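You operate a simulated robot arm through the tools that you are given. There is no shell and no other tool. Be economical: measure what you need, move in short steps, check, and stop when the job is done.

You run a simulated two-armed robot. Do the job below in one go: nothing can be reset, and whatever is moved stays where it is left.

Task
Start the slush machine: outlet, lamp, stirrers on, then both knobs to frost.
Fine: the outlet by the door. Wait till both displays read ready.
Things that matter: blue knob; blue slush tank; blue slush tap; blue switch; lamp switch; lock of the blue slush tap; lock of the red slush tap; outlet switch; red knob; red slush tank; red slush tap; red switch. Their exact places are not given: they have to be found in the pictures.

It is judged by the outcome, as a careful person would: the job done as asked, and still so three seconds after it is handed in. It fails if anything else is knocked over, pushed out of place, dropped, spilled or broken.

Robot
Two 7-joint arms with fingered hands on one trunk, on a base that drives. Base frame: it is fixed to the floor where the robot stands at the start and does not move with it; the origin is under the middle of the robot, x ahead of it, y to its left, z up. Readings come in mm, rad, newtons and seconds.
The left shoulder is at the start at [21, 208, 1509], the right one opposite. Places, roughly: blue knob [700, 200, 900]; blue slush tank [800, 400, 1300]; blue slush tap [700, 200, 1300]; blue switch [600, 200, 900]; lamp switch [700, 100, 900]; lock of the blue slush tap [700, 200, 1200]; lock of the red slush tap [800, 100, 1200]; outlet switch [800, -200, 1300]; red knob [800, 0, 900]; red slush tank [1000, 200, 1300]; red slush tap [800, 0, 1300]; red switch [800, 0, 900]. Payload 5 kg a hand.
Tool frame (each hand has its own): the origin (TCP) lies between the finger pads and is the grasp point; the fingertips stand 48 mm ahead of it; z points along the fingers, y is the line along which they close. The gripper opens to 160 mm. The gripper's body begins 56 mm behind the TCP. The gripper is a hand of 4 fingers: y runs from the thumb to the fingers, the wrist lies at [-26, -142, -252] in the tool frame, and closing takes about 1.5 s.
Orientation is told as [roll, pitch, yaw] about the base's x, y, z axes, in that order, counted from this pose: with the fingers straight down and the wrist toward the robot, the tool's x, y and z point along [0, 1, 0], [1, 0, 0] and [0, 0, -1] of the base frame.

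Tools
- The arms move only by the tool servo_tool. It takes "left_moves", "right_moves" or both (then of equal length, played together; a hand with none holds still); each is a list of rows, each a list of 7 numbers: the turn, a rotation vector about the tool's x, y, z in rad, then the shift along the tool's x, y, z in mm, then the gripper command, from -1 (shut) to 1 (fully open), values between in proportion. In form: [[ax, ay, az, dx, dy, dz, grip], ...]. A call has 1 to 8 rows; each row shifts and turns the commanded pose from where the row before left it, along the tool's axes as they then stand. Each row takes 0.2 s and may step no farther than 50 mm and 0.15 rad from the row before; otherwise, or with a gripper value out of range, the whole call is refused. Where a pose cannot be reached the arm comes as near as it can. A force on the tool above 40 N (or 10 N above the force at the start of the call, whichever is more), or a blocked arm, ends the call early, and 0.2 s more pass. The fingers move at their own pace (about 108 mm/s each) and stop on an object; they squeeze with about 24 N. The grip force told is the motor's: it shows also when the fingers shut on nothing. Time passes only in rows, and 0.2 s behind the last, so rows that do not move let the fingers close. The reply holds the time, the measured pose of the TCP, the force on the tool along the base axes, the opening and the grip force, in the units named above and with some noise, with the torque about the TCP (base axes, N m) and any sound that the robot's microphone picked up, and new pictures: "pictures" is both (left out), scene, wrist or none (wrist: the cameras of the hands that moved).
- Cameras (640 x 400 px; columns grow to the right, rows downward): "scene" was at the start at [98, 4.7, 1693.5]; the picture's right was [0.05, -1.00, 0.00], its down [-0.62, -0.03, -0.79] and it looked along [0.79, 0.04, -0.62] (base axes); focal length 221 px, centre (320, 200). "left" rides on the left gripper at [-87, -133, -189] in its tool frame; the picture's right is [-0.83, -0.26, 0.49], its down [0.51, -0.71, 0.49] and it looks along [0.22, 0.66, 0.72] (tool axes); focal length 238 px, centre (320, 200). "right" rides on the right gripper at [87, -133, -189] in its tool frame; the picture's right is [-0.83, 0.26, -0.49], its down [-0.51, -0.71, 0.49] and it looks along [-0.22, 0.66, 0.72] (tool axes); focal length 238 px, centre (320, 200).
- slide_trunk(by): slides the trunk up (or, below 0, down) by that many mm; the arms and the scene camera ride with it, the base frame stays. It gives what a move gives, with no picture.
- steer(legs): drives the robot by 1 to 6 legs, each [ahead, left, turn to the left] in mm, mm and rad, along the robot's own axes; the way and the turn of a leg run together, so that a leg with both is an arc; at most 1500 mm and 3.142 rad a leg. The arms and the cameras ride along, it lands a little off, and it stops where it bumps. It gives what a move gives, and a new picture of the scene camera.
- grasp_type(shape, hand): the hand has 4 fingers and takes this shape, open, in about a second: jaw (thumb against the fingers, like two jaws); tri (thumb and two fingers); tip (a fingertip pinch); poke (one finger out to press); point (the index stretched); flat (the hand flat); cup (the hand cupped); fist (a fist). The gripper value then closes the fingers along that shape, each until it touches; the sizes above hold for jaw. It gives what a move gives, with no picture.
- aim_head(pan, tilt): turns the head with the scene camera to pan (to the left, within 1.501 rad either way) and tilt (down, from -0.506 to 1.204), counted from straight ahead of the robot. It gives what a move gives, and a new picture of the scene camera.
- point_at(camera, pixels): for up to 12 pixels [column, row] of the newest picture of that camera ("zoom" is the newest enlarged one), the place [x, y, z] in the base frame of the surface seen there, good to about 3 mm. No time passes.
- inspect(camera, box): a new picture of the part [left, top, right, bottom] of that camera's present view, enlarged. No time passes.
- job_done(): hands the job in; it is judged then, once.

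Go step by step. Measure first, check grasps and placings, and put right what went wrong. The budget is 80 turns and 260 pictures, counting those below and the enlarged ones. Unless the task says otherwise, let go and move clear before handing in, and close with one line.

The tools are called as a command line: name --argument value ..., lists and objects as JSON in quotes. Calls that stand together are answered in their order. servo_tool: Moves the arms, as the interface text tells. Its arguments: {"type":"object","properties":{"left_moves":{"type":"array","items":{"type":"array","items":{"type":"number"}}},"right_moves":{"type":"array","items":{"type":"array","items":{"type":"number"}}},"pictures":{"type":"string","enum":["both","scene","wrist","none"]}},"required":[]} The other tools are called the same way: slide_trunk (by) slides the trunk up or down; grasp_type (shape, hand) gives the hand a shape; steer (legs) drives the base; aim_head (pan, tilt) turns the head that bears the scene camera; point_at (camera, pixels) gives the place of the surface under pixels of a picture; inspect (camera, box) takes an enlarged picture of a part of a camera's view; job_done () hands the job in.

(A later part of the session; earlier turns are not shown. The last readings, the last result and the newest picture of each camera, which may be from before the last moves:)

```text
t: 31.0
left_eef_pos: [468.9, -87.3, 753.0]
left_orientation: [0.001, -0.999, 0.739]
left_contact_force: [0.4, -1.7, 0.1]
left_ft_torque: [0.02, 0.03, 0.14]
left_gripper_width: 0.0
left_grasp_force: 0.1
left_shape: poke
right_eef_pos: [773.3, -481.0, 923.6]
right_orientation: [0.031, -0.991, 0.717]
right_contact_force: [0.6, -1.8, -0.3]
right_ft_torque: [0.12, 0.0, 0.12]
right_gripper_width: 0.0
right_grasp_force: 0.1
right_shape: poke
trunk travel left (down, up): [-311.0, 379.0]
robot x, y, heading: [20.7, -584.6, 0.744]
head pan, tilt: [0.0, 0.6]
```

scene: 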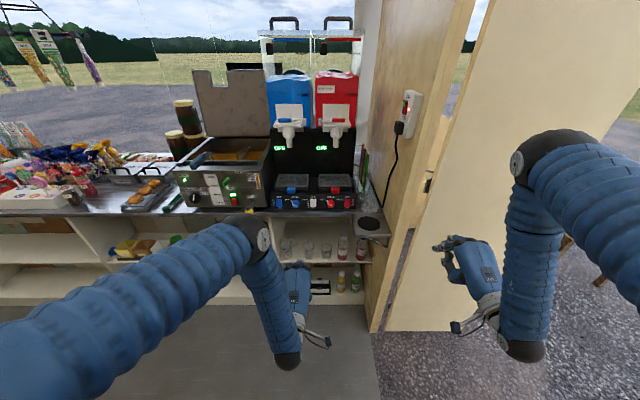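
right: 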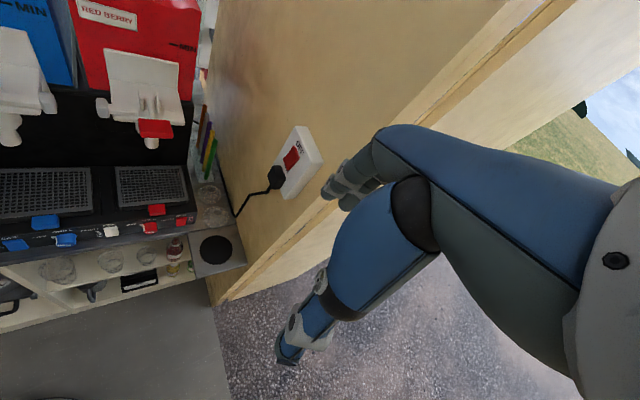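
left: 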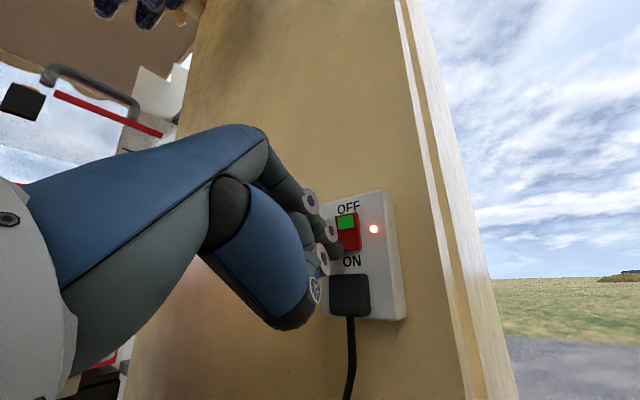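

The robot is squared up, with the lamp switch about 971 ahead. I'll raise the left hand to switch height and go forward, stopping about 80 mm short.

servo_tool --left_moves '[[0, 0, 0, -2, 31, -20, 1], [0, 0, 0, -2, 31, -20, 1], [0, 0, 0, -2, 31, -20, 1], [0, 0, 0, -1, 31, -20, 1], [0, 0, 0, 0, 26, 40.3, 1], [0, 0, 0, 0, 26, 40.3, 1], [0, 0, 0, 0, 26, 40.3, 1], [0, 0, 0, 0, 26, 40.3, 1]]'

inspect --camera "scene" --box '[250, 130, 390, 270]'

inspect --camera "left" --box '[220, 100, 480, 300]'

```text
t: 32.8
left_eef_pos: [613.8, 39.1, 898.5]
left_orientation: [0.0, -0.997, 0.742]
left_contact_force: [0.0, 0.0, -1.8]
left_ft_torque: [0.11, -0.13, 0.02]
left_gripper_width: 0.4
left_grasp_force: 0.1
left_shape: poke
right_eef_pos: [772.1, -479.7, 924.1]
right_orientation: [0.029, -0.99, 0.719]
right_contact_force: [-0.5, -0.4, -0.5]
right_ft_torque: [0.0, -0.04, -0.02]
right_gripper_width: 0.1
right_grasp_force: 0.0
right_shape: poke
trunk travel left (down, up): [-311.0, 379.0]
robot x, y, heading: [22.9, -583.9, 0.741]
head pan, tilt: [0.0, 0.6]
```

scene: 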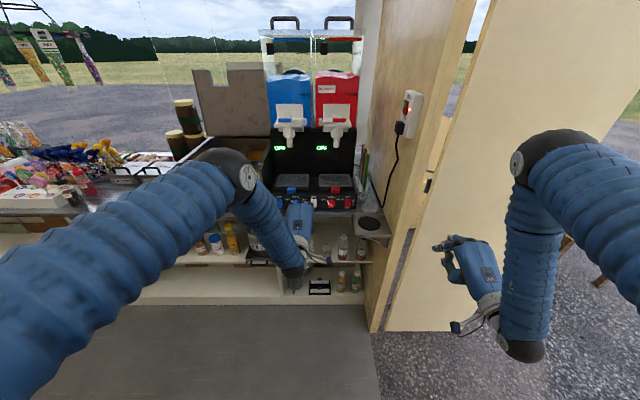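
left: 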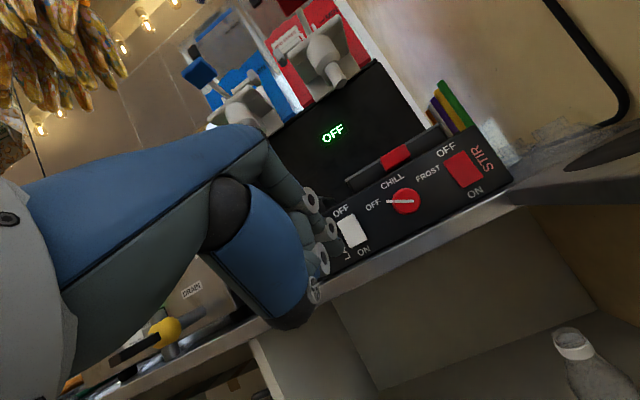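

```text
2.86 times, centred on (320, 200) of scene
```

zoom: 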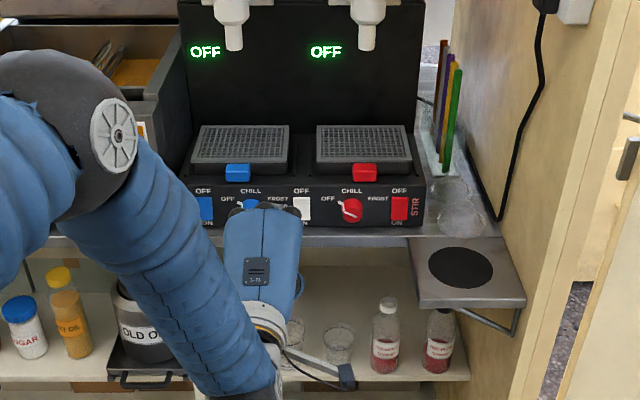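

```text
2.00 times, centred on (350, 200) of left
```

zoom: 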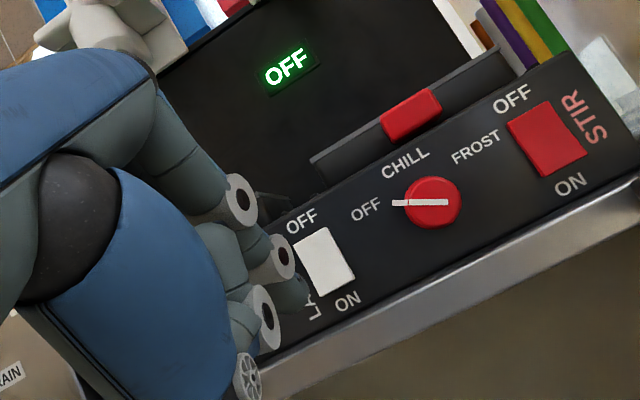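

point_at --camera "zoom" --pixels '[[298, 288], [305, 292], [325, 245], [333, 275], [345, 272], [545, 120], [560, 160], [430, 200], [398, 203], [440, 250]]'

point_at --camera "left" --pixels '[[338, 246], [352, 230], [357, 243], [342, 268]]'

```text
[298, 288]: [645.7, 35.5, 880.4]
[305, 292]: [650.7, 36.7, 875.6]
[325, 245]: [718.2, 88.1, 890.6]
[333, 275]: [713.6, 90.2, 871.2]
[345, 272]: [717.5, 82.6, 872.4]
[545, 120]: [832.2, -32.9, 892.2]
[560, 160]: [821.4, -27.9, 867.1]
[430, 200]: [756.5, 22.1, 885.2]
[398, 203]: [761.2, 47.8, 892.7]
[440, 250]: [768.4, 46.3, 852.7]
```

```text
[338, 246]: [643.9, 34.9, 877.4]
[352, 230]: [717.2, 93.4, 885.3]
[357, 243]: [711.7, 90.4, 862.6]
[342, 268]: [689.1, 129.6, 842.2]
```

The tip, at (651,37,876), is lined up with the lamp rocker's lower half at (714,90,870). I'll go forward about 82 mm and press.

servo_tool --left_moves '[[0, 0, 0, -2, 19, 35.2, 1], [0, 0, 0, -2, 13.7, 26.8, 1], [0, 0, 0, 0, 2.7, 4.2, 1], [0, 0, 0, 0, 2.7, 4.2, 1], [0, 0, 0, 0, 2.7, 4.2, 1], [0, 0, 0, 0, 2.7, 4.2, 1], [0, 0, 0, 0, 2.7, 4.2, 1]]' --pictures "wrist"

inspect --camera "left" --box '[220, 100, 480, 300]'

```text
t: 33.9
left_eef_pos: [674.5, 83.2, 889.9]
left_orientation: [-0.003, -0.992, 0.739]
left_contact_force: [-22.7, -20.5, 2.5]
left_ft_torque: [-0.58, 0.63, -0.23]
left_gripper_width: 0.0
left_grasp_force: 0.0
left_shape: poke
right_eef_pos: [770.0, -481.9, 925.9]
right_orientation: [0.03, -0.992, 0.719]
right_contact_force: [0.5, 1.2, 0.1]
right_ft_torque: [0.0, 0.02, -0.04]
right_gripper_width: 0.1
right_grasp_force: 0.1
right_shape: poke
trunk travel left (down, up): [-311.0, 379.0]
robot x, y, heading: [21.8, -583.7, 0.74]
head pan, tilt: [0.0, 0.6]
stopped in row 5 (left hand): the force on the tool passed its limit at 42 N (the readings are from after the stop); the commanded pose is now the measured one
```

left: 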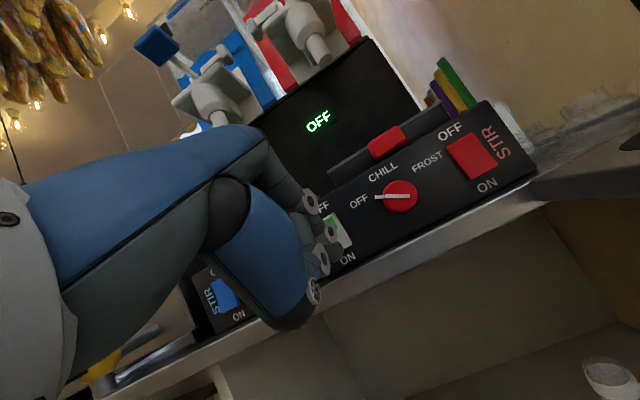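

```text
2.00 times, centred on (350, 200) of left
```

zoom: 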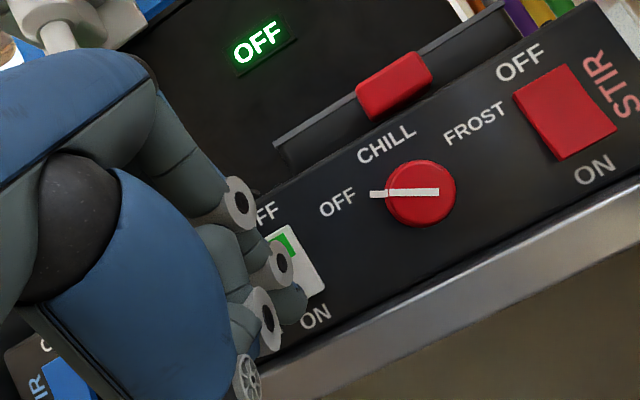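

The lamp is on (green flag). I'll back off 70 mm, shift 163 mm right to the red stir switch, and check alignment.

servo_tool --left_moves '[[0, 0, 0, 0, -18.9, -29.4, 1], [0, 0, 0, 0, -18.9, -29.4, 1], [0, 0, 0, -40.7, 0, 0, 1], [0, 0, 0, -40.7, 0, 0, 1], [0, 0, 0, -40.7, 0, 0, 1], [0, 0, 0, -40.7, 0, 0, 1], [0, 0, 0, 0, 0, 0, 1]]' --pictures "wrist"

inspect --camera "left" --box '[220, 100, 480, 300]'

point_at --camera "left" --pixels '[[338, 246], [341, 248], [352, 234], [357, 243], [345, 225]]'

```text
t: 35.5
left_eef_pos: [735.3, -84.2, 891.4]
left_orientation: [-0.001, -0.998, 0.74]
left_contact_force: [-0.3, 0.4, 0.2]
left_ft_torque: [-0.02, -0.03, -0.02]
left_gripper_width: 0.1
left_grasp_force: 0.0
left_shape: poke
right_eef_pos: [770.8, -481.1, 925.5]
right_orientation: [0.028, -0.993, 0.719]
right_contact_force: [-0.1, 0.4, 0.2]
right_ft_torque: [-0.01, 0.01, -0.03]
right_gripper_width: 0.0
right_grasp_force: 0.0
right_shape: poke
trunk travel left (down, up): [-311.0, 379.0]
robot x, y, heading: [22.4, -581.6, 0.741]
head pan, tilt: [0.0, 0.6]
```

left: 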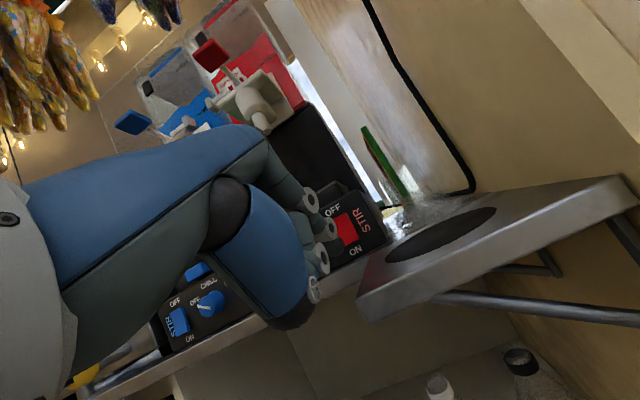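

```text
2.00 times, centred on (350, 200) of left
```

zoom: 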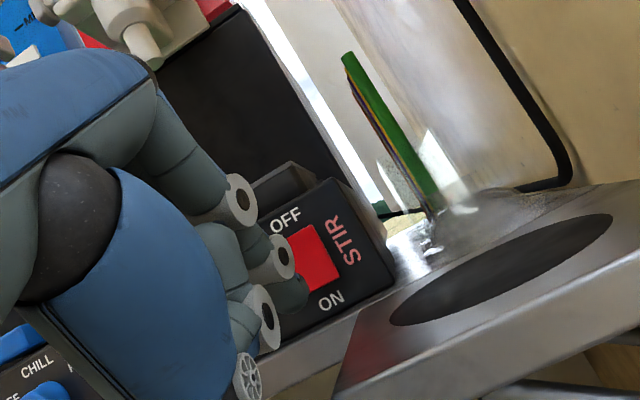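

```text
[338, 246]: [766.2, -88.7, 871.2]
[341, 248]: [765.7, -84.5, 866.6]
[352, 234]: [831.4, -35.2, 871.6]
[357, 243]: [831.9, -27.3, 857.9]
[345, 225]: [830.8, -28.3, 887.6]
```

The tip is aligned with the red stir switch's lower half. I'll go forward and press.

servo_tool --left_moves '[[0, 0, 0, 1, 22.5, 33, 1], [0, 0, 0, 1, 16.2, 25.2, 1], [0, 0, 0, 0, 2.7, 4.2, 1], [0, 0, 0, 0, 2.7, 4.2, 1], [0, 0, 0, 0, 2.7, 4.2, 1], [0, 0, 0, 0, 2.7, 4.2, 1], [0, 0, 0, 0, 2.7, 4.2, 1]]' --pictures "wrist"

inspect --camera "left" --box '[220, 100, 480, 300]'

```text
t: 36.4
left_eef_pos: [788.9, -41.6, 882.3]
left_orientation: [-0.003, -0.98, 0.735]
left_contact_force: [-22.5, -17.0, -4.4]
left_ft_torque: [-0.52, 0.73, -0.16]
left_gripper_width: 0.1
left_grasp_force: 0.0
left_shape: poke
right_eef_pos: [770.4, -483.7, 925.7]
right_orientation: [0.03, -0.992, 0.718]
right_contact_force: [1.7, 1.3, 0.4]
right_ft_torque: [0.0, -0.02, 0.0]
right_gripper_width: 0.5
right_grasp_force: 0.0
right_shape: poke
trunk travel left (down, up): [-311.0, 379.0]
robot x, y, heading: [21.3, -585.3, 0.736]
head pan, tilt: [0.0, 0.6]
stopped in row 4 (left hand): the force on the tool passed its limit at 43 N (the readings are from after the stop); the commanded pose is now the measured one
```

left: 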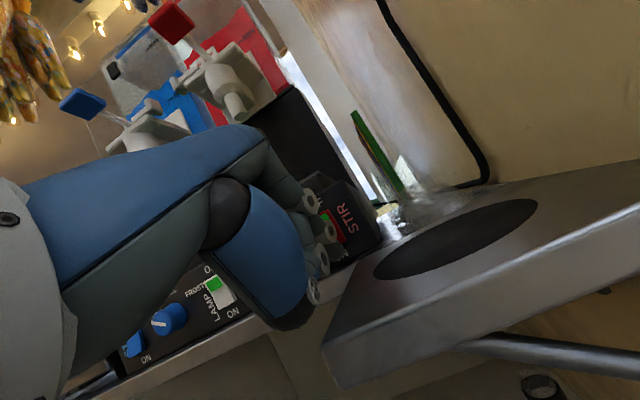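

```text
2.00 times, centred on (350, 200) of left
```

zoom: 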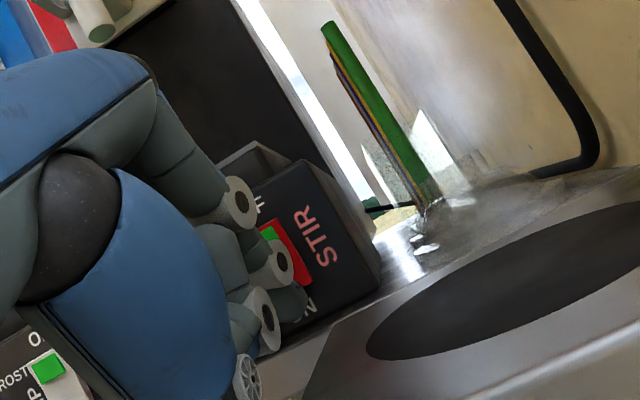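

The red stirrer is on. I'll back off and travel left toward the blue stir switch.

servo_tool --left_moves '[[0, 0, 0, 0, -16, -31, 1], [0, 0, 0, 0, -16, -31, 1], [0, 0, 0, 48, 0, 0, 1], [0, 0, 0, 48, 0, 0, 1], [0, 0, 0, 48, 0, 0, 1], [0, 0, 0, 48, 0, 0, 1], [0, 0, 0, 48, 0, 0, 1], [0, 0, 0, 48, 0, 0, 1]]' --pictures "none"

servo_tool --left_moves '[[0, 0, 0, 39, 0, 0, 1], [0, 0, 0, 0, 0, 0, 1]]' --pictures "both"

inspect --camera "left" --box '[220, 100, 480, 300]'

point_at --camera "left" --pixels '[[338, 246], [341, 248], [352, 234], [357, 243], [345, 225]]'

```text
t: 38.2
left_eef_pos: [548.9, 130.0, 894.1]
left_orientation: [-0.007, -0.989, 0.738]
left_contact_force: [0.5, -1.2, -0.7]
left_ft_torque: [0.04, 0.02, 0.06]
left_gripper_width: 0.0
left_grasp_force: 0.2
left_shape: poke
right_eef_pos: [769.9, -481.9, 927.1]
right_orientation: [0.027, -0.991, 0.72]
right_contact_force: [-0.3, 1.0, 0.0]
right_ft_torque: [-0.04, -0.01, -0.07]
right_gripper_width: 0.0
right_grasp_force: 0.0
right_shape: poke
trunk travel left (down, up): [-311.0, 379.0]
robot x, y, heading: [20.3, -581.6, 0.739]
head pan, tilt: [0.0, 0.6]
```

```text
t: 38.8
left_eef_pos: [523.7, 157.4, 895.4]
left_orientation: [-0.002, -0.99, 0.733]
left_contact_force: [1.0, -0.1, 0.0]
left_ft_torque: [0.02, 0.05, 0.12]
left_gripper_width: 0.2
left_grasp_force: 0.0
left_shape: poke
right_eef_pos: [772.7, -484.2, 925.2]
right_orientation: [0.031, -0.989, 0.716]
right_contact_force: [0.5, -1.2, 0.0]
right_ft_torque: [0.08, 0.04, 0.08]
right_gripper_width: 0.0
right_grasp_force: 0.0
right_shape: poke
trunk travel left (down, up): [-311.0, 379.0]
robot x, y, heading: [18.8, -583.6, 0.736]
head pan, tilt: [0.0, 0.6]
```

scene: 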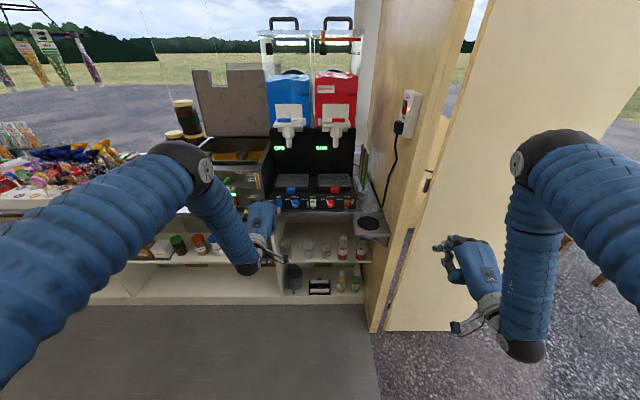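
left: 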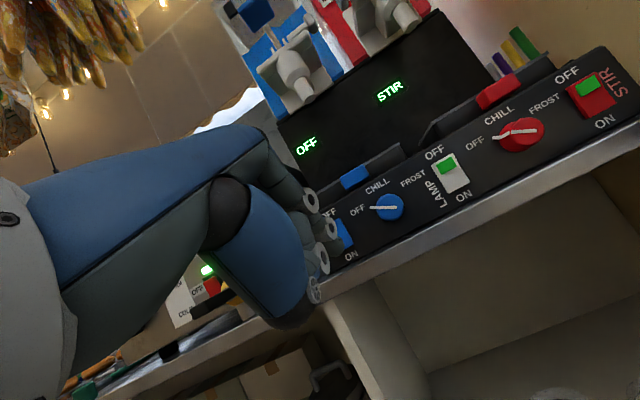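

```text
2.00 times, centred on (350, 200) of left
```

zoom: 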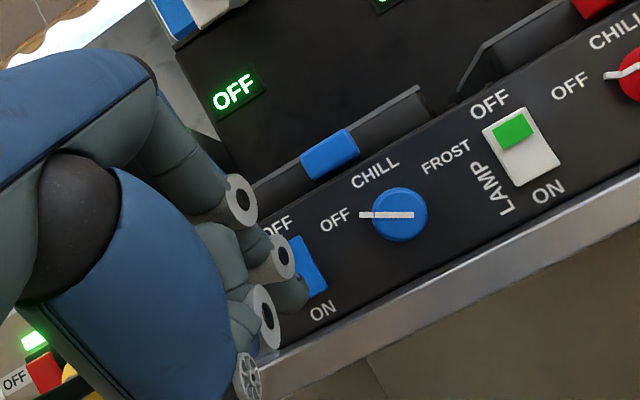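

```text
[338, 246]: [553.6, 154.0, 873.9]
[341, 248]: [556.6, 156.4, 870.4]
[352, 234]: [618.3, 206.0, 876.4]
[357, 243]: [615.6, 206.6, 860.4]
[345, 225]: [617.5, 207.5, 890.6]
```

The red display now reads STIR. I'll shift about 8 mm left and press the blue stir switch.

servo_tool --left_moves '[[0, 0, 0, 4, 16.2, 26, 1], [0, 0, 0, 4, 16.2, 26, 1], [0, 0, 0, 0, 2.7, 4.2, 1], [0, 0, 0, 0, 2.7, 4.2, 1], [0, 0, 0, 0, 2.7, 4.2, 1], [0, 0, 0, 0, 2.7, 4.2, 1], [0, 0, 0, 0, 2.7, 4.2, 1]]' --pictures "wrist"

inspect --camera "left" --box '[220, 100, 480, 300]'

```text
t: 39.7
left_eef_pos: [562.8, 202.9, 887.0]
left_orientation: [-0.006, -0.978, 0.733]
left_contact_force: [-19.6, -19.2, -1.0]
left_ft_torque: [-0.51, 0.44, -0.32]
left_gripper_width: 0.0
left_grasp_force: 0.0
left_shape: poke
right_eef_pos: [769.7, -484.0, 925.5]
right_orientation: [0.032, -0.991, 0.718]
right_contact_force: [0.1, 1.2, 0.3]
right_ft_torque: [-0.03, -0.02, -0.05]
right_gripper_width: 0.1
right_grasp_force: 0.1
right_shape: poke
trunk travel left (down, up): [-311.0, 379.0]
robot x, y, heading: [20.9, -584.0, 0.743]
head pan, tilt: [0.0, 0.6]
stopped in row 4 (left hand): the force on the tool passed its limit at 44 N (the readings are from after the stop); the commanded pose is now the measured one
```

left: 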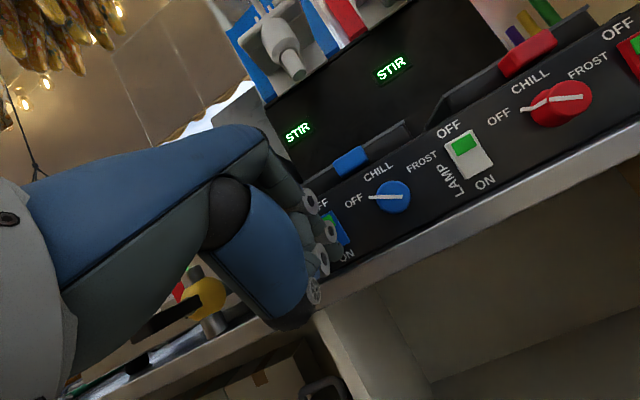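

```text
2.00 times, centred on (350, 200) of left
```

zoom: 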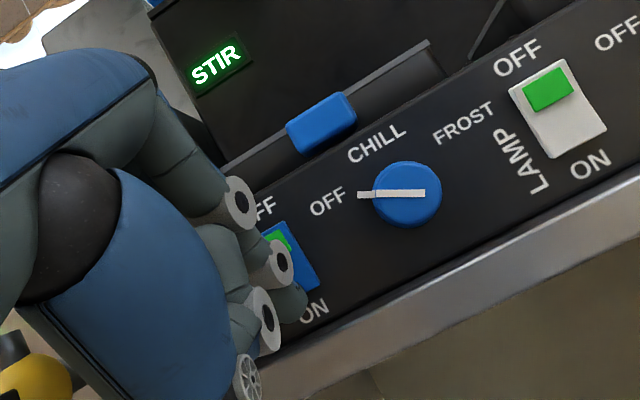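

Both displays read STIR, so the switches are done. I'll back off, pitch the hand level, and take the fingertip-pinch shape for the knobs.

servo_tool --left_moves '[[0, 0, 0, 0, -27, -42, 1], [0, 0, 0, 0, -27, -42, 1], [0, 0, 0, -25, -20, -32, 1], [-0.1475, 0, 0, -15, 0, 0, 1], [-0.1475, 0, 0, -15, 0, 0, 1], [-0.1475, 0, 0, -15, 0, 0, 1], [-0.1475, 0, 0, -15, 0, 0, 1], [0, 0, 0, 0, 0, 0, 1]]' --pictures "none"

grasp_type --shape "tip" --hand "left"

inspect --camera "left" --box '[220, 100, 540, 300]'

inspect --camera "scene" --box '[220, 130, 390, 270]'

```text
t: 41.5
left_eef_pos: [520.7, 51.5, 894.3]
left_orientation: [-2.574, -1.564, -2.981]
left_contact_force: [-0.7, -0.1, -0.4]
left_ft_torque: [0.04, -0.01, -0.08]
left_gripper_width: 0.1
left_grasp_force: 0.1
left_shape: poke
right_eef_pos: [769.1, -482.3, 926.2]
right_orientation: [0.028, -0.99, 0.72]
right_contact_force: [-1.4, 0.5, 1.1]
right_ft_torque: [-0.03, -0.02, -0.09]
right_gripper_width: 0.1
right_grasp_force: 0.1
right_shape: poke
trunk travel left (down, up): [-311.0, 379.0]
robot x, y, heading: [20.2, -584.6, 0.739]
head pan, tilt: [0.0, 0.6]
```

```text
t: 42.4
left_eef_pos: [521.0, 51.0, 895.4]
left_orientation: [-2.573, -1.565, -2.981]
left_contact_force: [-0.4, -0.2, 0.3]
left_ft_torque: [0.05, 0.01, 0.0]
left_gripper_width: 160.0
left_grasp_force: 0.0
left_shape: tip
right_eef_pos: [770.3, -483.7, 924.7]
right_orientation: [0.027, -0.992, 0.72]
right_contact_force: [-0.2, 0.2, -0.5]
right_ft_torque: [0.0, 0.01, -0.02]
right_gripper_width: 0.0
right_grasp_force: 0.0
right_shape: poke
trunk travel left (down, up): [-311.0, 379.0]
robot x, y, heading: [18.6, -583.7, 0.74]
head pan, tilt: [0.0, 0.6]
```

```text
2.00 times, centred on (380, 200) of left
```

zoom: 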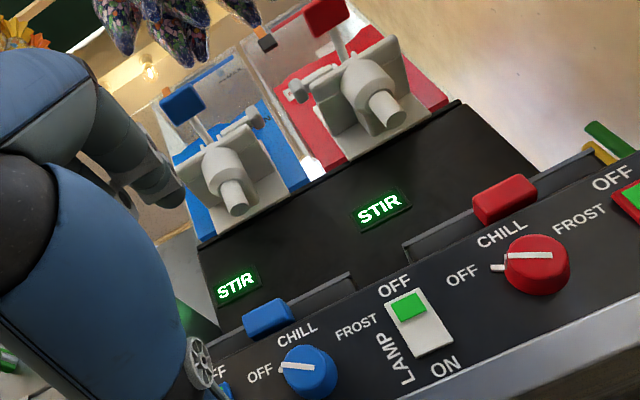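

```text
2.86 times, centred on (305, 200) of scene
```

zoom: 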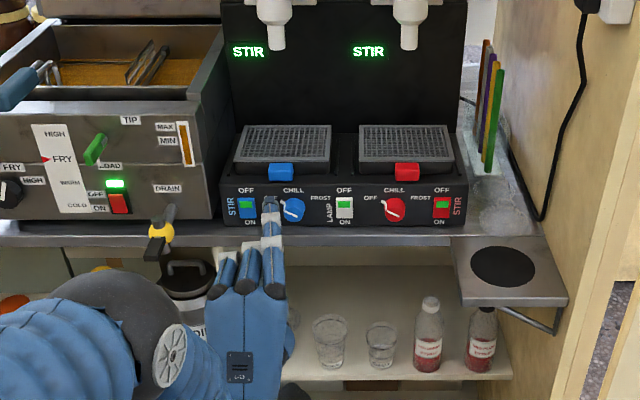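

Both knob pointers sit at about 10 o'clock. I'll close the pinch part-way to see where the index and thumb tips lie.

servo_tool --left_moves '[[0, 0, 0, 0, 0, 0, -0.3], [0, 0, 0, 0, 0, 0, -0.3], [0, 0, 0, 0, 0, 0, -0.3]]' --pictures "wrist"

inspect --camera "left" --box '[240, 100, 440, 300]'

inspect --camera "scene" --box '[260, 180, 360, 260]'

```text
t: 43.2
left_eef_pos: [519.6, 51.8, 894.1]
left_orientation: [-2.591, -1.566, -2.966]
left_contact_force: [0.3, -0.6, 0.2]
left_ft_torque: [0.01, 0.02, 0.03]
left_gripper_width: 57.0
left_grasp_force: 0.1
left_shape: tip
right_eef_pos: [770.2, -483.2, 924.1]
right_orientation: [0.029, -0.99, 0.719]
right_contact_force: [0.6, 0.6, 0.0]
right_ft_torque: [0.01, 0.01, -0.01]
right_gripper_width: 0.0
right_grasp_force: 0.0
right_shape: poke
trunk travel left (down, up): [-311.0, 379.0]
robot x, y, heading: [16.3, -584.1, 0.741]
head pan, tilt: [0.0, 0.6]
```

left: 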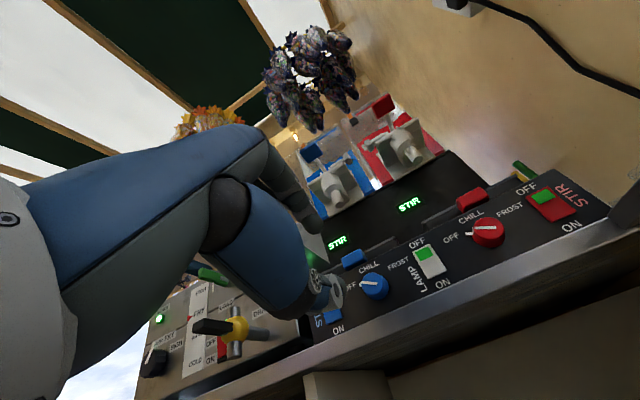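

```text
2.00 times, centred on (340, 200) of left
```

zoom: 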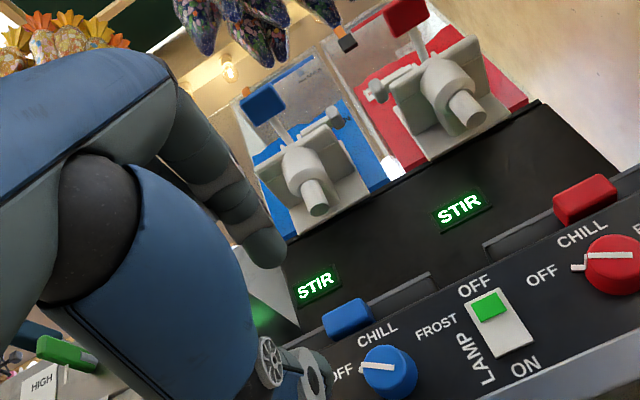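

```text
5.00 times, centred on (310, 220) of scene
```

zoom: 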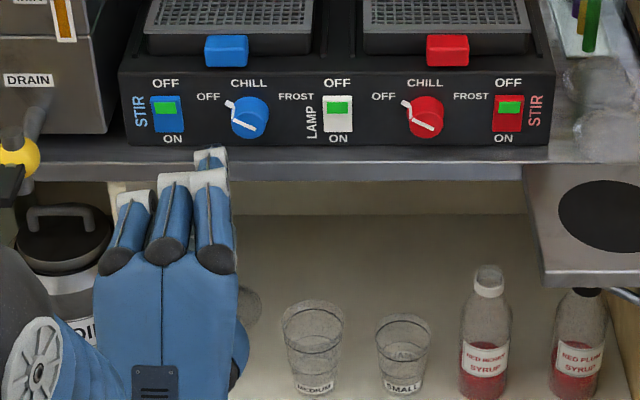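

point_at --camera "zoom" --pixels '[[210, 155], [210, 165], [250, 118], [234, 118], [268, 118], [250, 100], [250, 136], [228, 104], [423, 117], [403, 104], [441, 117], [250, 185]]'

point_at --camera "left" --pixels '[[338, 290], [330, 288], [312, 228], [318, 230], [315, 280]]'

```text
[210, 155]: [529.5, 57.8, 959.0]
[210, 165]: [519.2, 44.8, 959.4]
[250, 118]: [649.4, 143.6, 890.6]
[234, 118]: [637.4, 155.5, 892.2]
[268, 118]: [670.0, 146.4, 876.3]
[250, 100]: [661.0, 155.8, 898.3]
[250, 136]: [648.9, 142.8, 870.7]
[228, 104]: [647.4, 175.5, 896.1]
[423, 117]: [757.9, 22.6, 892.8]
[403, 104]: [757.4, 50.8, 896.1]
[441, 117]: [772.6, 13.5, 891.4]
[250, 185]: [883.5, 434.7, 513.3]
```

```text
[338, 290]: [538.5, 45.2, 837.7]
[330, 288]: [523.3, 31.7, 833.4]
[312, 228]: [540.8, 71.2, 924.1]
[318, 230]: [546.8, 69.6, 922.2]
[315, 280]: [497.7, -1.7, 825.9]
```

The knob is about 32 mm across, centred at ahead 575, left -334, z 884. I'll close the pinch to about 36 mm and measure where the tips converge.

servo_tool --left_moves '[[0, 0, 0, 0, 0, 0, -0.55], [0, 0, 0, 0, 0, 0, -0.55]]' --pictures "wrist"

inspect --camera "left" --box '[270, 190, 370, 310]'

```text
t: 43.8
left_eef_pos: [521.2, 51.2, 894.6]
left_orientation: [-2.591, -1.565, -2.963]
left_contact_force: [0.9, 0.4, -0.1]
left_ft_torque: [0.01, 0.03, 0.03]
left_gripper_width: 36.8
left_grasp_force: 0.0
left_shape: tip
right_eef_pos: [770.4, -483.2, 925.4]
right_orientation: [0.031, -0.993, 0.718]
right_contact_force: [-0.6, -0.2, -0.5]
right_ft_torque: [-0.03, -0.02, 0.04]
right_gripper_width: 0.0
right_grasp_force: 0.0
right_shape: poke
trunk travel left (down, up): [-311.0, 379.0]
robot x, y, heading: [18.6, -585.7, 0.738]
head pan, tilt: [0.0, 0.6]
```

left: 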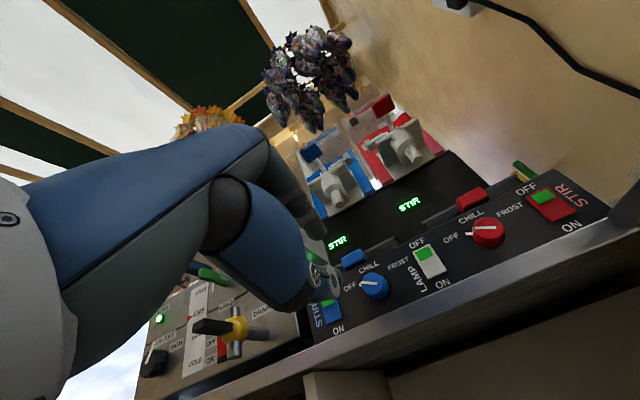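

```text
3.33 times, centred on (320, 250) of left
```

zoom: 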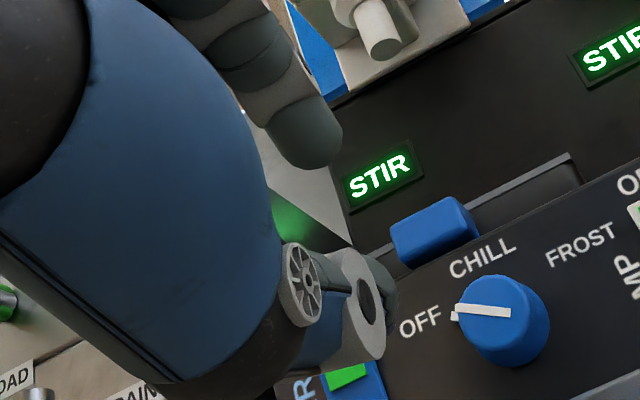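

point_at --camera "zoom" --pixels '[[325, 145], [310, 160], [335, 130], [388, 295], [375, 265], [395, 280]]'

```text
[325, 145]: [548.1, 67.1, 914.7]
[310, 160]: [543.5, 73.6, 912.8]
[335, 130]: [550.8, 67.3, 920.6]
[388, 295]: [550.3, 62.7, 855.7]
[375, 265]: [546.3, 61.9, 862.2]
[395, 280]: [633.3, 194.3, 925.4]
```

The pinch is centred on the TCP, with tips about 35 mm ahead. I'll roll the hand -90° so the index sits at 9 o'clock, just below the nib, and the thumb at 3 o'clock; that also clears the counter.

servo_tool --left_moves '[[0, 0, -0.14, 0, 0, 0, -0.35], [0, 0, -0.14, 0, 0, 0, -0.35], [0, 0, -0.14, 0, 0, 0, -0.35], [0, 0, -0.14, 0, 0, 0, -0.35], [0, 0, -0.14, 0, 0, 0, -0.35], [0, 0, -0.14, 0, 0, 0, -0.35]]' --pictures "none"

servo_tool --left_moves '[[0, 0, -0.14, 0, 0, 0, -0.35], [0, 0, -0.14, 0, 0, 0, -0.35], [0, 0, -0.14, 0, 0, 0, -0.35], [0, 0, -0.14, 0, 0, 0, -0.35], [0, 0, -0.14, 0, 0, 0, -0.35], [0, 0, 0, 0, 0, 0, -0.35]]'

inspect --camera "scene" --box '[230, 160, 370, 270]'

```text
t: 45.2
left_eef_pos: [519.6, 51.4, 894.1]
left_orientation: [-1.578, -0.726, 2.305]
left_contact_force: [1.3, -0.7, 0.0]
left_ft_torque: [0.01, 0.0, 0.0]
left_gripper_width: 51.7
left_grasp_force: 0.1
left_shape: tip
right_eef_pos: [771.3, -483.0, 925.2]
right_orientation: [0.032, -0.992, 0.719]
right_contact_force: [0.2, -0.1, 0.2]
right_ft_torque: [-0.02, -0.01, 0.03]
right_gripper_width: 0.4
right_grasp_force: 0.1
right_shape: poke
trunk travel left (down, up): [-311.0, 379.0]
robot x, y, heading: [18.6, -584.2, 0.741]
head pan, tilt: [0.0, 0.6]
```

```text
t: 46.6
left_eef_pos: [519.4, 50.8, 892.7]
left_orientation: [-1.577, -0.026, 2.298]
left_contact_force: [-0.5, 0.6, -0.5]
left_ft_torque: [0.0, 0.03, 0.01]
left_gripper_width: 51.5
left_grasp_force: 0.1
left_shape: tip
right_eef_pos: [770.6, -482.5, 925.4]
right_orientation: [0.03, -0.992, 0.718]
right_contact_force: [0.0, 0.4, 0.3]
right_ft_torque: [0.0, 0.0, 0.01]
right_gripper_width: 0.1
right_grasp_force: 0.1
right_shape: poke
trunk travel left (down, up): [-311.0, 379.0]
robot x, y, heading: [21.2, -583.0, 0.735]
head pan, tilt: [0.0, 0.6]
```

scene: 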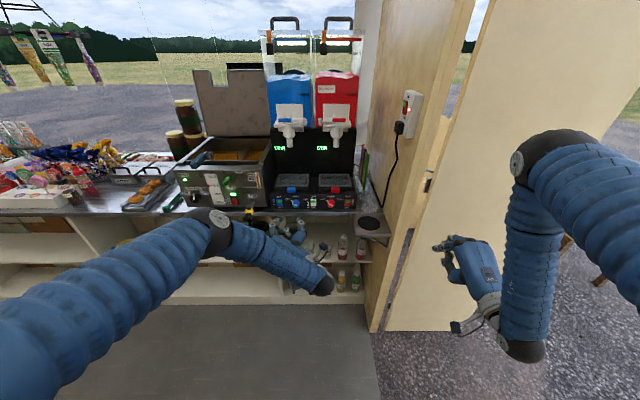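
left: 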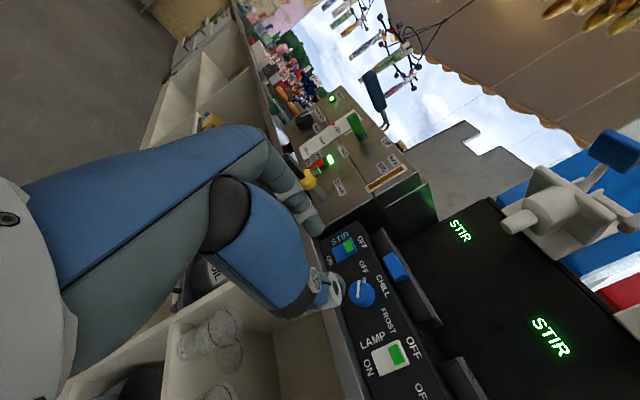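

```text
3.64 times, centred on (300, 215) of scene
```

zoom: 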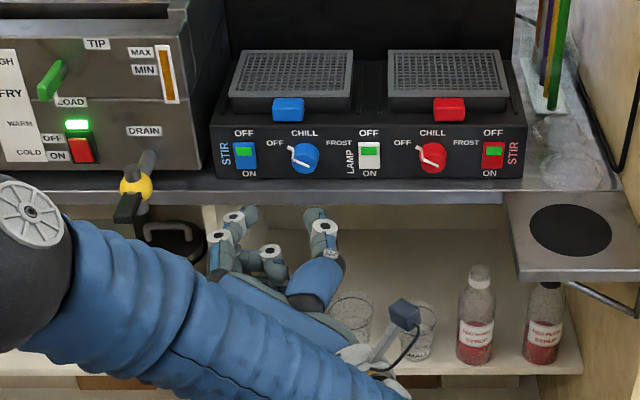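

The roll was reached. Before advancing, I'll check clearance to the fryer's drain handle at (135,200) in the zoom and re-measure the fingertips.

point_at --camera "zoom" --pixels '[[128, 208], [137, 180], [233, 217], [240, 212], [270, 250], [322, 225], [315, 212], [215, 237], [305, 157], [30, 210], [100, 240], [290, 340]]'

inspect --camera "left" --box '[260, 150, 460, 330]'

```text
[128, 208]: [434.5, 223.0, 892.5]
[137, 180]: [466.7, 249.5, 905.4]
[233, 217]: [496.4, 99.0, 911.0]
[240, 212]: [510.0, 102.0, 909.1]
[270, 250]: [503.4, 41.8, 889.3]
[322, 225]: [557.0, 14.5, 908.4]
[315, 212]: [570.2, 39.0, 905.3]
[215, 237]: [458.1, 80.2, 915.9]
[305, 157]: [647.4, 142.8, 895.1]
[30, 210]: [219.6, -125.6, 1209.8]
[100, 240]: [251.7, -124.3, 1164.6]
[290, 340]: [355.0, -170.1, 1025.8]
```

```text
2.22 times, centred on (360, 240) of left
```

zoom: 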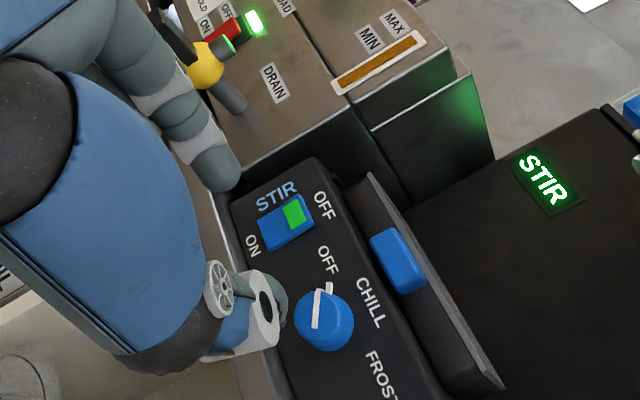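

Clearance is fine: the drain handle is at left -130, while my fingers stay below -245. I'll align with the knob axis and advance 100 mm, leaving about 35 mm.

servo_tool --left_moves '[[0, 0, 0, 5, -10, 0, -0.35], [0, 0, 0, 5, -10, 0, -0.35], [0, 0, 0, 0, 0, 40, -0.35], [0, 0, 0, 0, 0, 40, -0.35], [0, 0, 0, 0, 0, 15, -0.35], [0, 0, 0, 0, 0, 0, -0.35]]'

inspect --camera "scene" --box '[260, 170, 340, 240]'

inspect --camera "left" --box '[260, 150, 460, 330]'

```text
t: 48.0
left_eef_pos: [603.5, 99.5, 883.3]
left_orientation: [-1.577, -0.027, 2.298]
left_contact_force: [-0.8, 0.2, -0.3]
left_ft_torque: [-0.01, -0.03, 0.01]
left_gripper_width: 51.4
left_grasp_force: 0.0
left_shape: tip
right_eef_pos: [770.4, -483.1, 924.9]
right_orientation: [0.03, -0.992, 0.719]
right_contact_force: [-0.1, 0.1, 0.3]
right_ft_torque: [0.0, -0.02, 0.0]
right_gripper_width: 0.1
right_grasp_force: 0.0
right_shape: poke
trunk travel left (down, up): [-311.0, 379.0]
robot x, y, heading: [16.1, -586.7, 0.74]
head pan, tilt: [0.0, 0.6]
```

scene: 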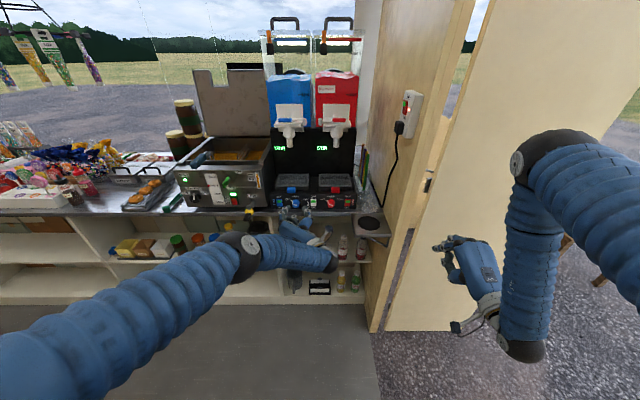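
left: 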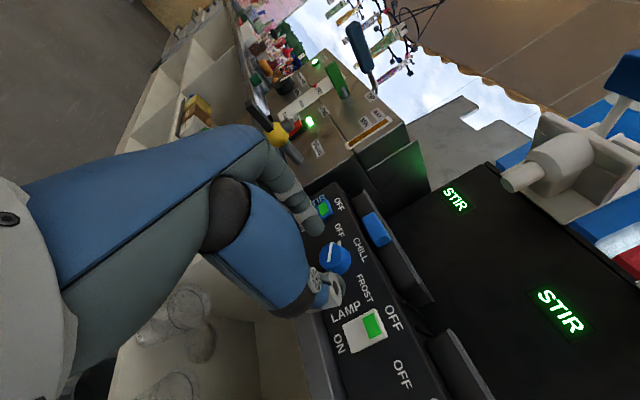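

```text
5.71 times, centred on (300, 205) of scene
```

zoom: 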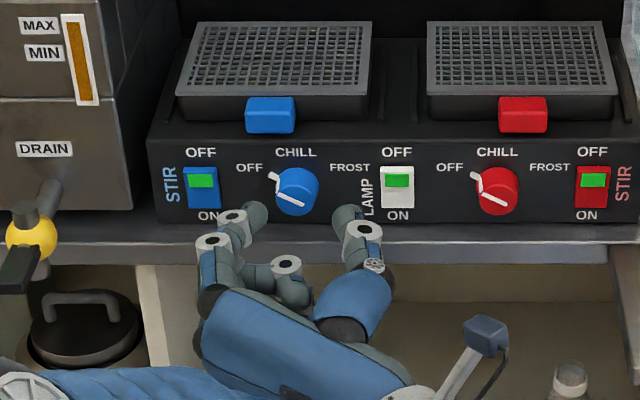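

```text
2.22 times, centred on (360, 240) of left
```

zoom: 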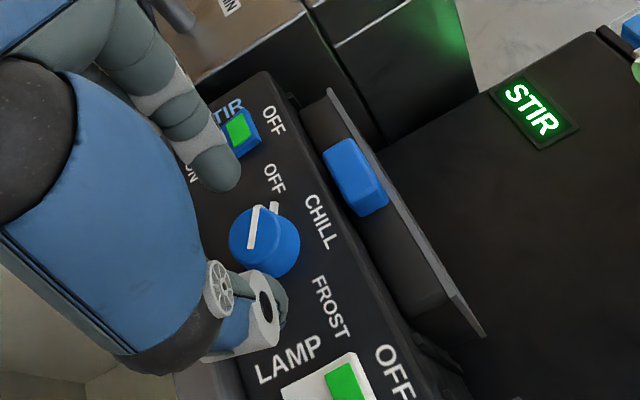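

The fingers straddle the knob (TCP left -335 against knob -334). I'll advance the last 38 mm gently and close.

servo_tool --left_moves '[[0, 0, 0, 0, 1, 18, -0.35], [0, 0, 0, 0, 0, 12, -0.35], [0, 0, 0, 0, 0, 8, -0.35], [0, 0, 0, 0, 0, 0, -1], [0, 0, 0, 0, 0, 0, -1], [0, 0, 0, 0, 0, 0, -1], [0, 0, 0, 0, 0, 0, -1]]'

inspect --camera "scene" --box '[260, 170, 340, 240]'

inspect --camera "left" --box '[260, 150, 460, 330]'

```text
t: 49.8
left_eef_pos: [629.8, 122.5, 882.6]
left_orientation: [-1.578, -0.029, 2.3]
left_contact_force: [-9.8, -10.2, 5.4]
left_ft_torque: [0.26, -0.2, 0.58]
left_gripper_width: 34.6
left_grasp_force: 24.1
left_shape: tip
right_eef_pos: [770.2, -484.7, 925.9]
right_orientation: [0.031, -0.991, 0.716]
right_contact_force: [0.5, -0.5, 0.8]
right_ft_torque: [-0.01, -0.01, 0.0]
right_gripper_width: 0.0
right_grasp_force: 0.1
right_shape: poke
trunk travel left (down, up): [-311.0, 379.0]
robot x, y, heading: [17.5, -586.1, 0.746]
head pan, tilt: [0.0, 0.6]
stopped in row 7 (left hand): the force on the tool passed its limit at 40 N (the readings are from after the stop); the commanded pose is now the measured one
```

scene: 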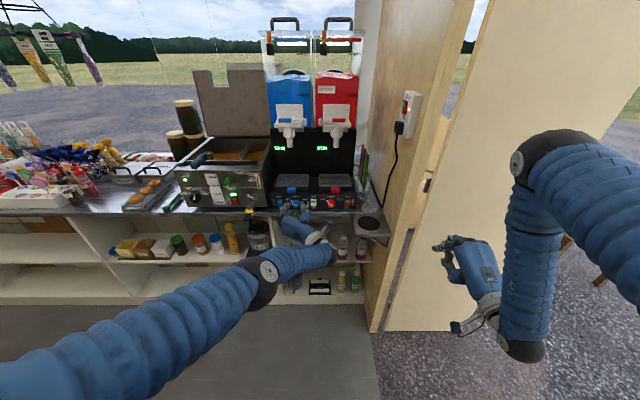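
left: 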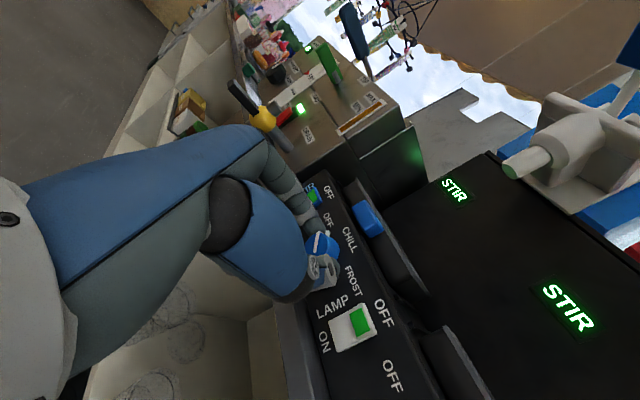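

```text
5.71 times, centred on (300, 205) of scene
```

zoom: 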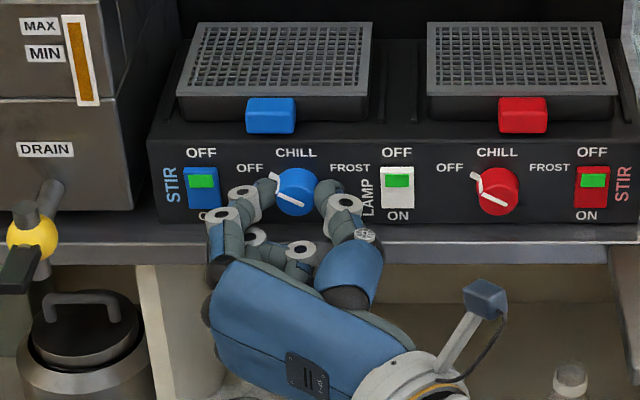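

```text
2.22 times, centred on (360, 240) of left
```

zoom: 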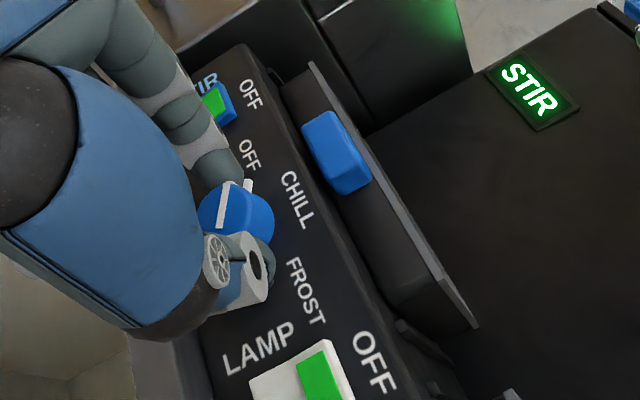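

The knob is gripped at 34.6 mm. I'll twist clockwise about 1 rad toward CHILL.

servo_tool --left_moves '[[0, 0, 0.12, 0, 0, 0, -1], [0, 0, 0.13, 0, 0, 0, -1], [0, 0, 0.13, 0, 0, 0, -1], [0, 0, 0.13, 0, 0, 0, -1], [0, 0, 0.13, 0, 0, 0, -1], [0, 0, 0.13, 0, 0, 0, -1], [0, 0, 0.13, 0, 0, 0, -1], [0, 0, 0, 0, 0, 0, -1]]' --pictures "none"

inspect --camera "scene" --box '[260, 150, 360, 240]'

inspect --camera "left" --box '[240, 150, 440, 330]'

```text
t: 51.6
left_eef_pos: [607.1, 119.3, 903.3]
left_orientation: [-1.578, -0.929, 2.308]
left_contact_force: [0.2, -0.8, 0.5]
left_ft_torque: [0.0, -0.01, 0.04]
left_gripper_width: 27.6
left_grasp_force: 23.8
left_shape: tip
left hand out of reach, approached as far as the arm can: row 1, 2, 3, 4, 5, 6
right_eef_pos: [770.8, -483.6, 924.3]
right_orientation: [0.031, -0.992, 0.718]
right_contact_force: [-0.5, -1.1, 0.4]
right_ft_torque: [0.01, 0.03, 0.04]
right_gripper_width: 0.0
right_grasp_force: 0.1
right_shape: poke
trunk travel left (down, up): [-311.0, 379.0]
robot x, y, heading: [19.9, -584.4, 0.744]
head pan, tilt: [0.0, 0.6]
```

```text
4.44 times, centred on (310, 195) of scene
```

zoom: 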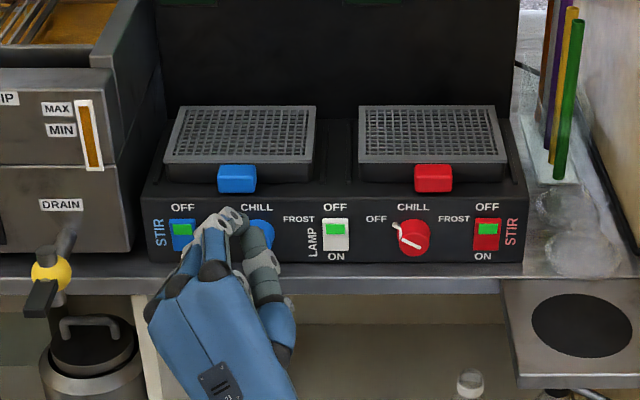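

```text
2.22 times, centred on (340, 240) of left
```

zoom: 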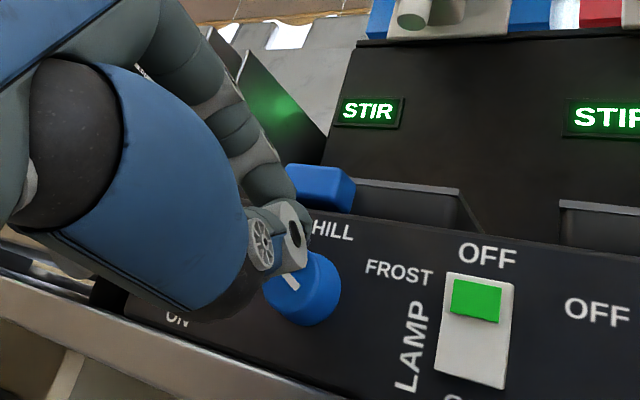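

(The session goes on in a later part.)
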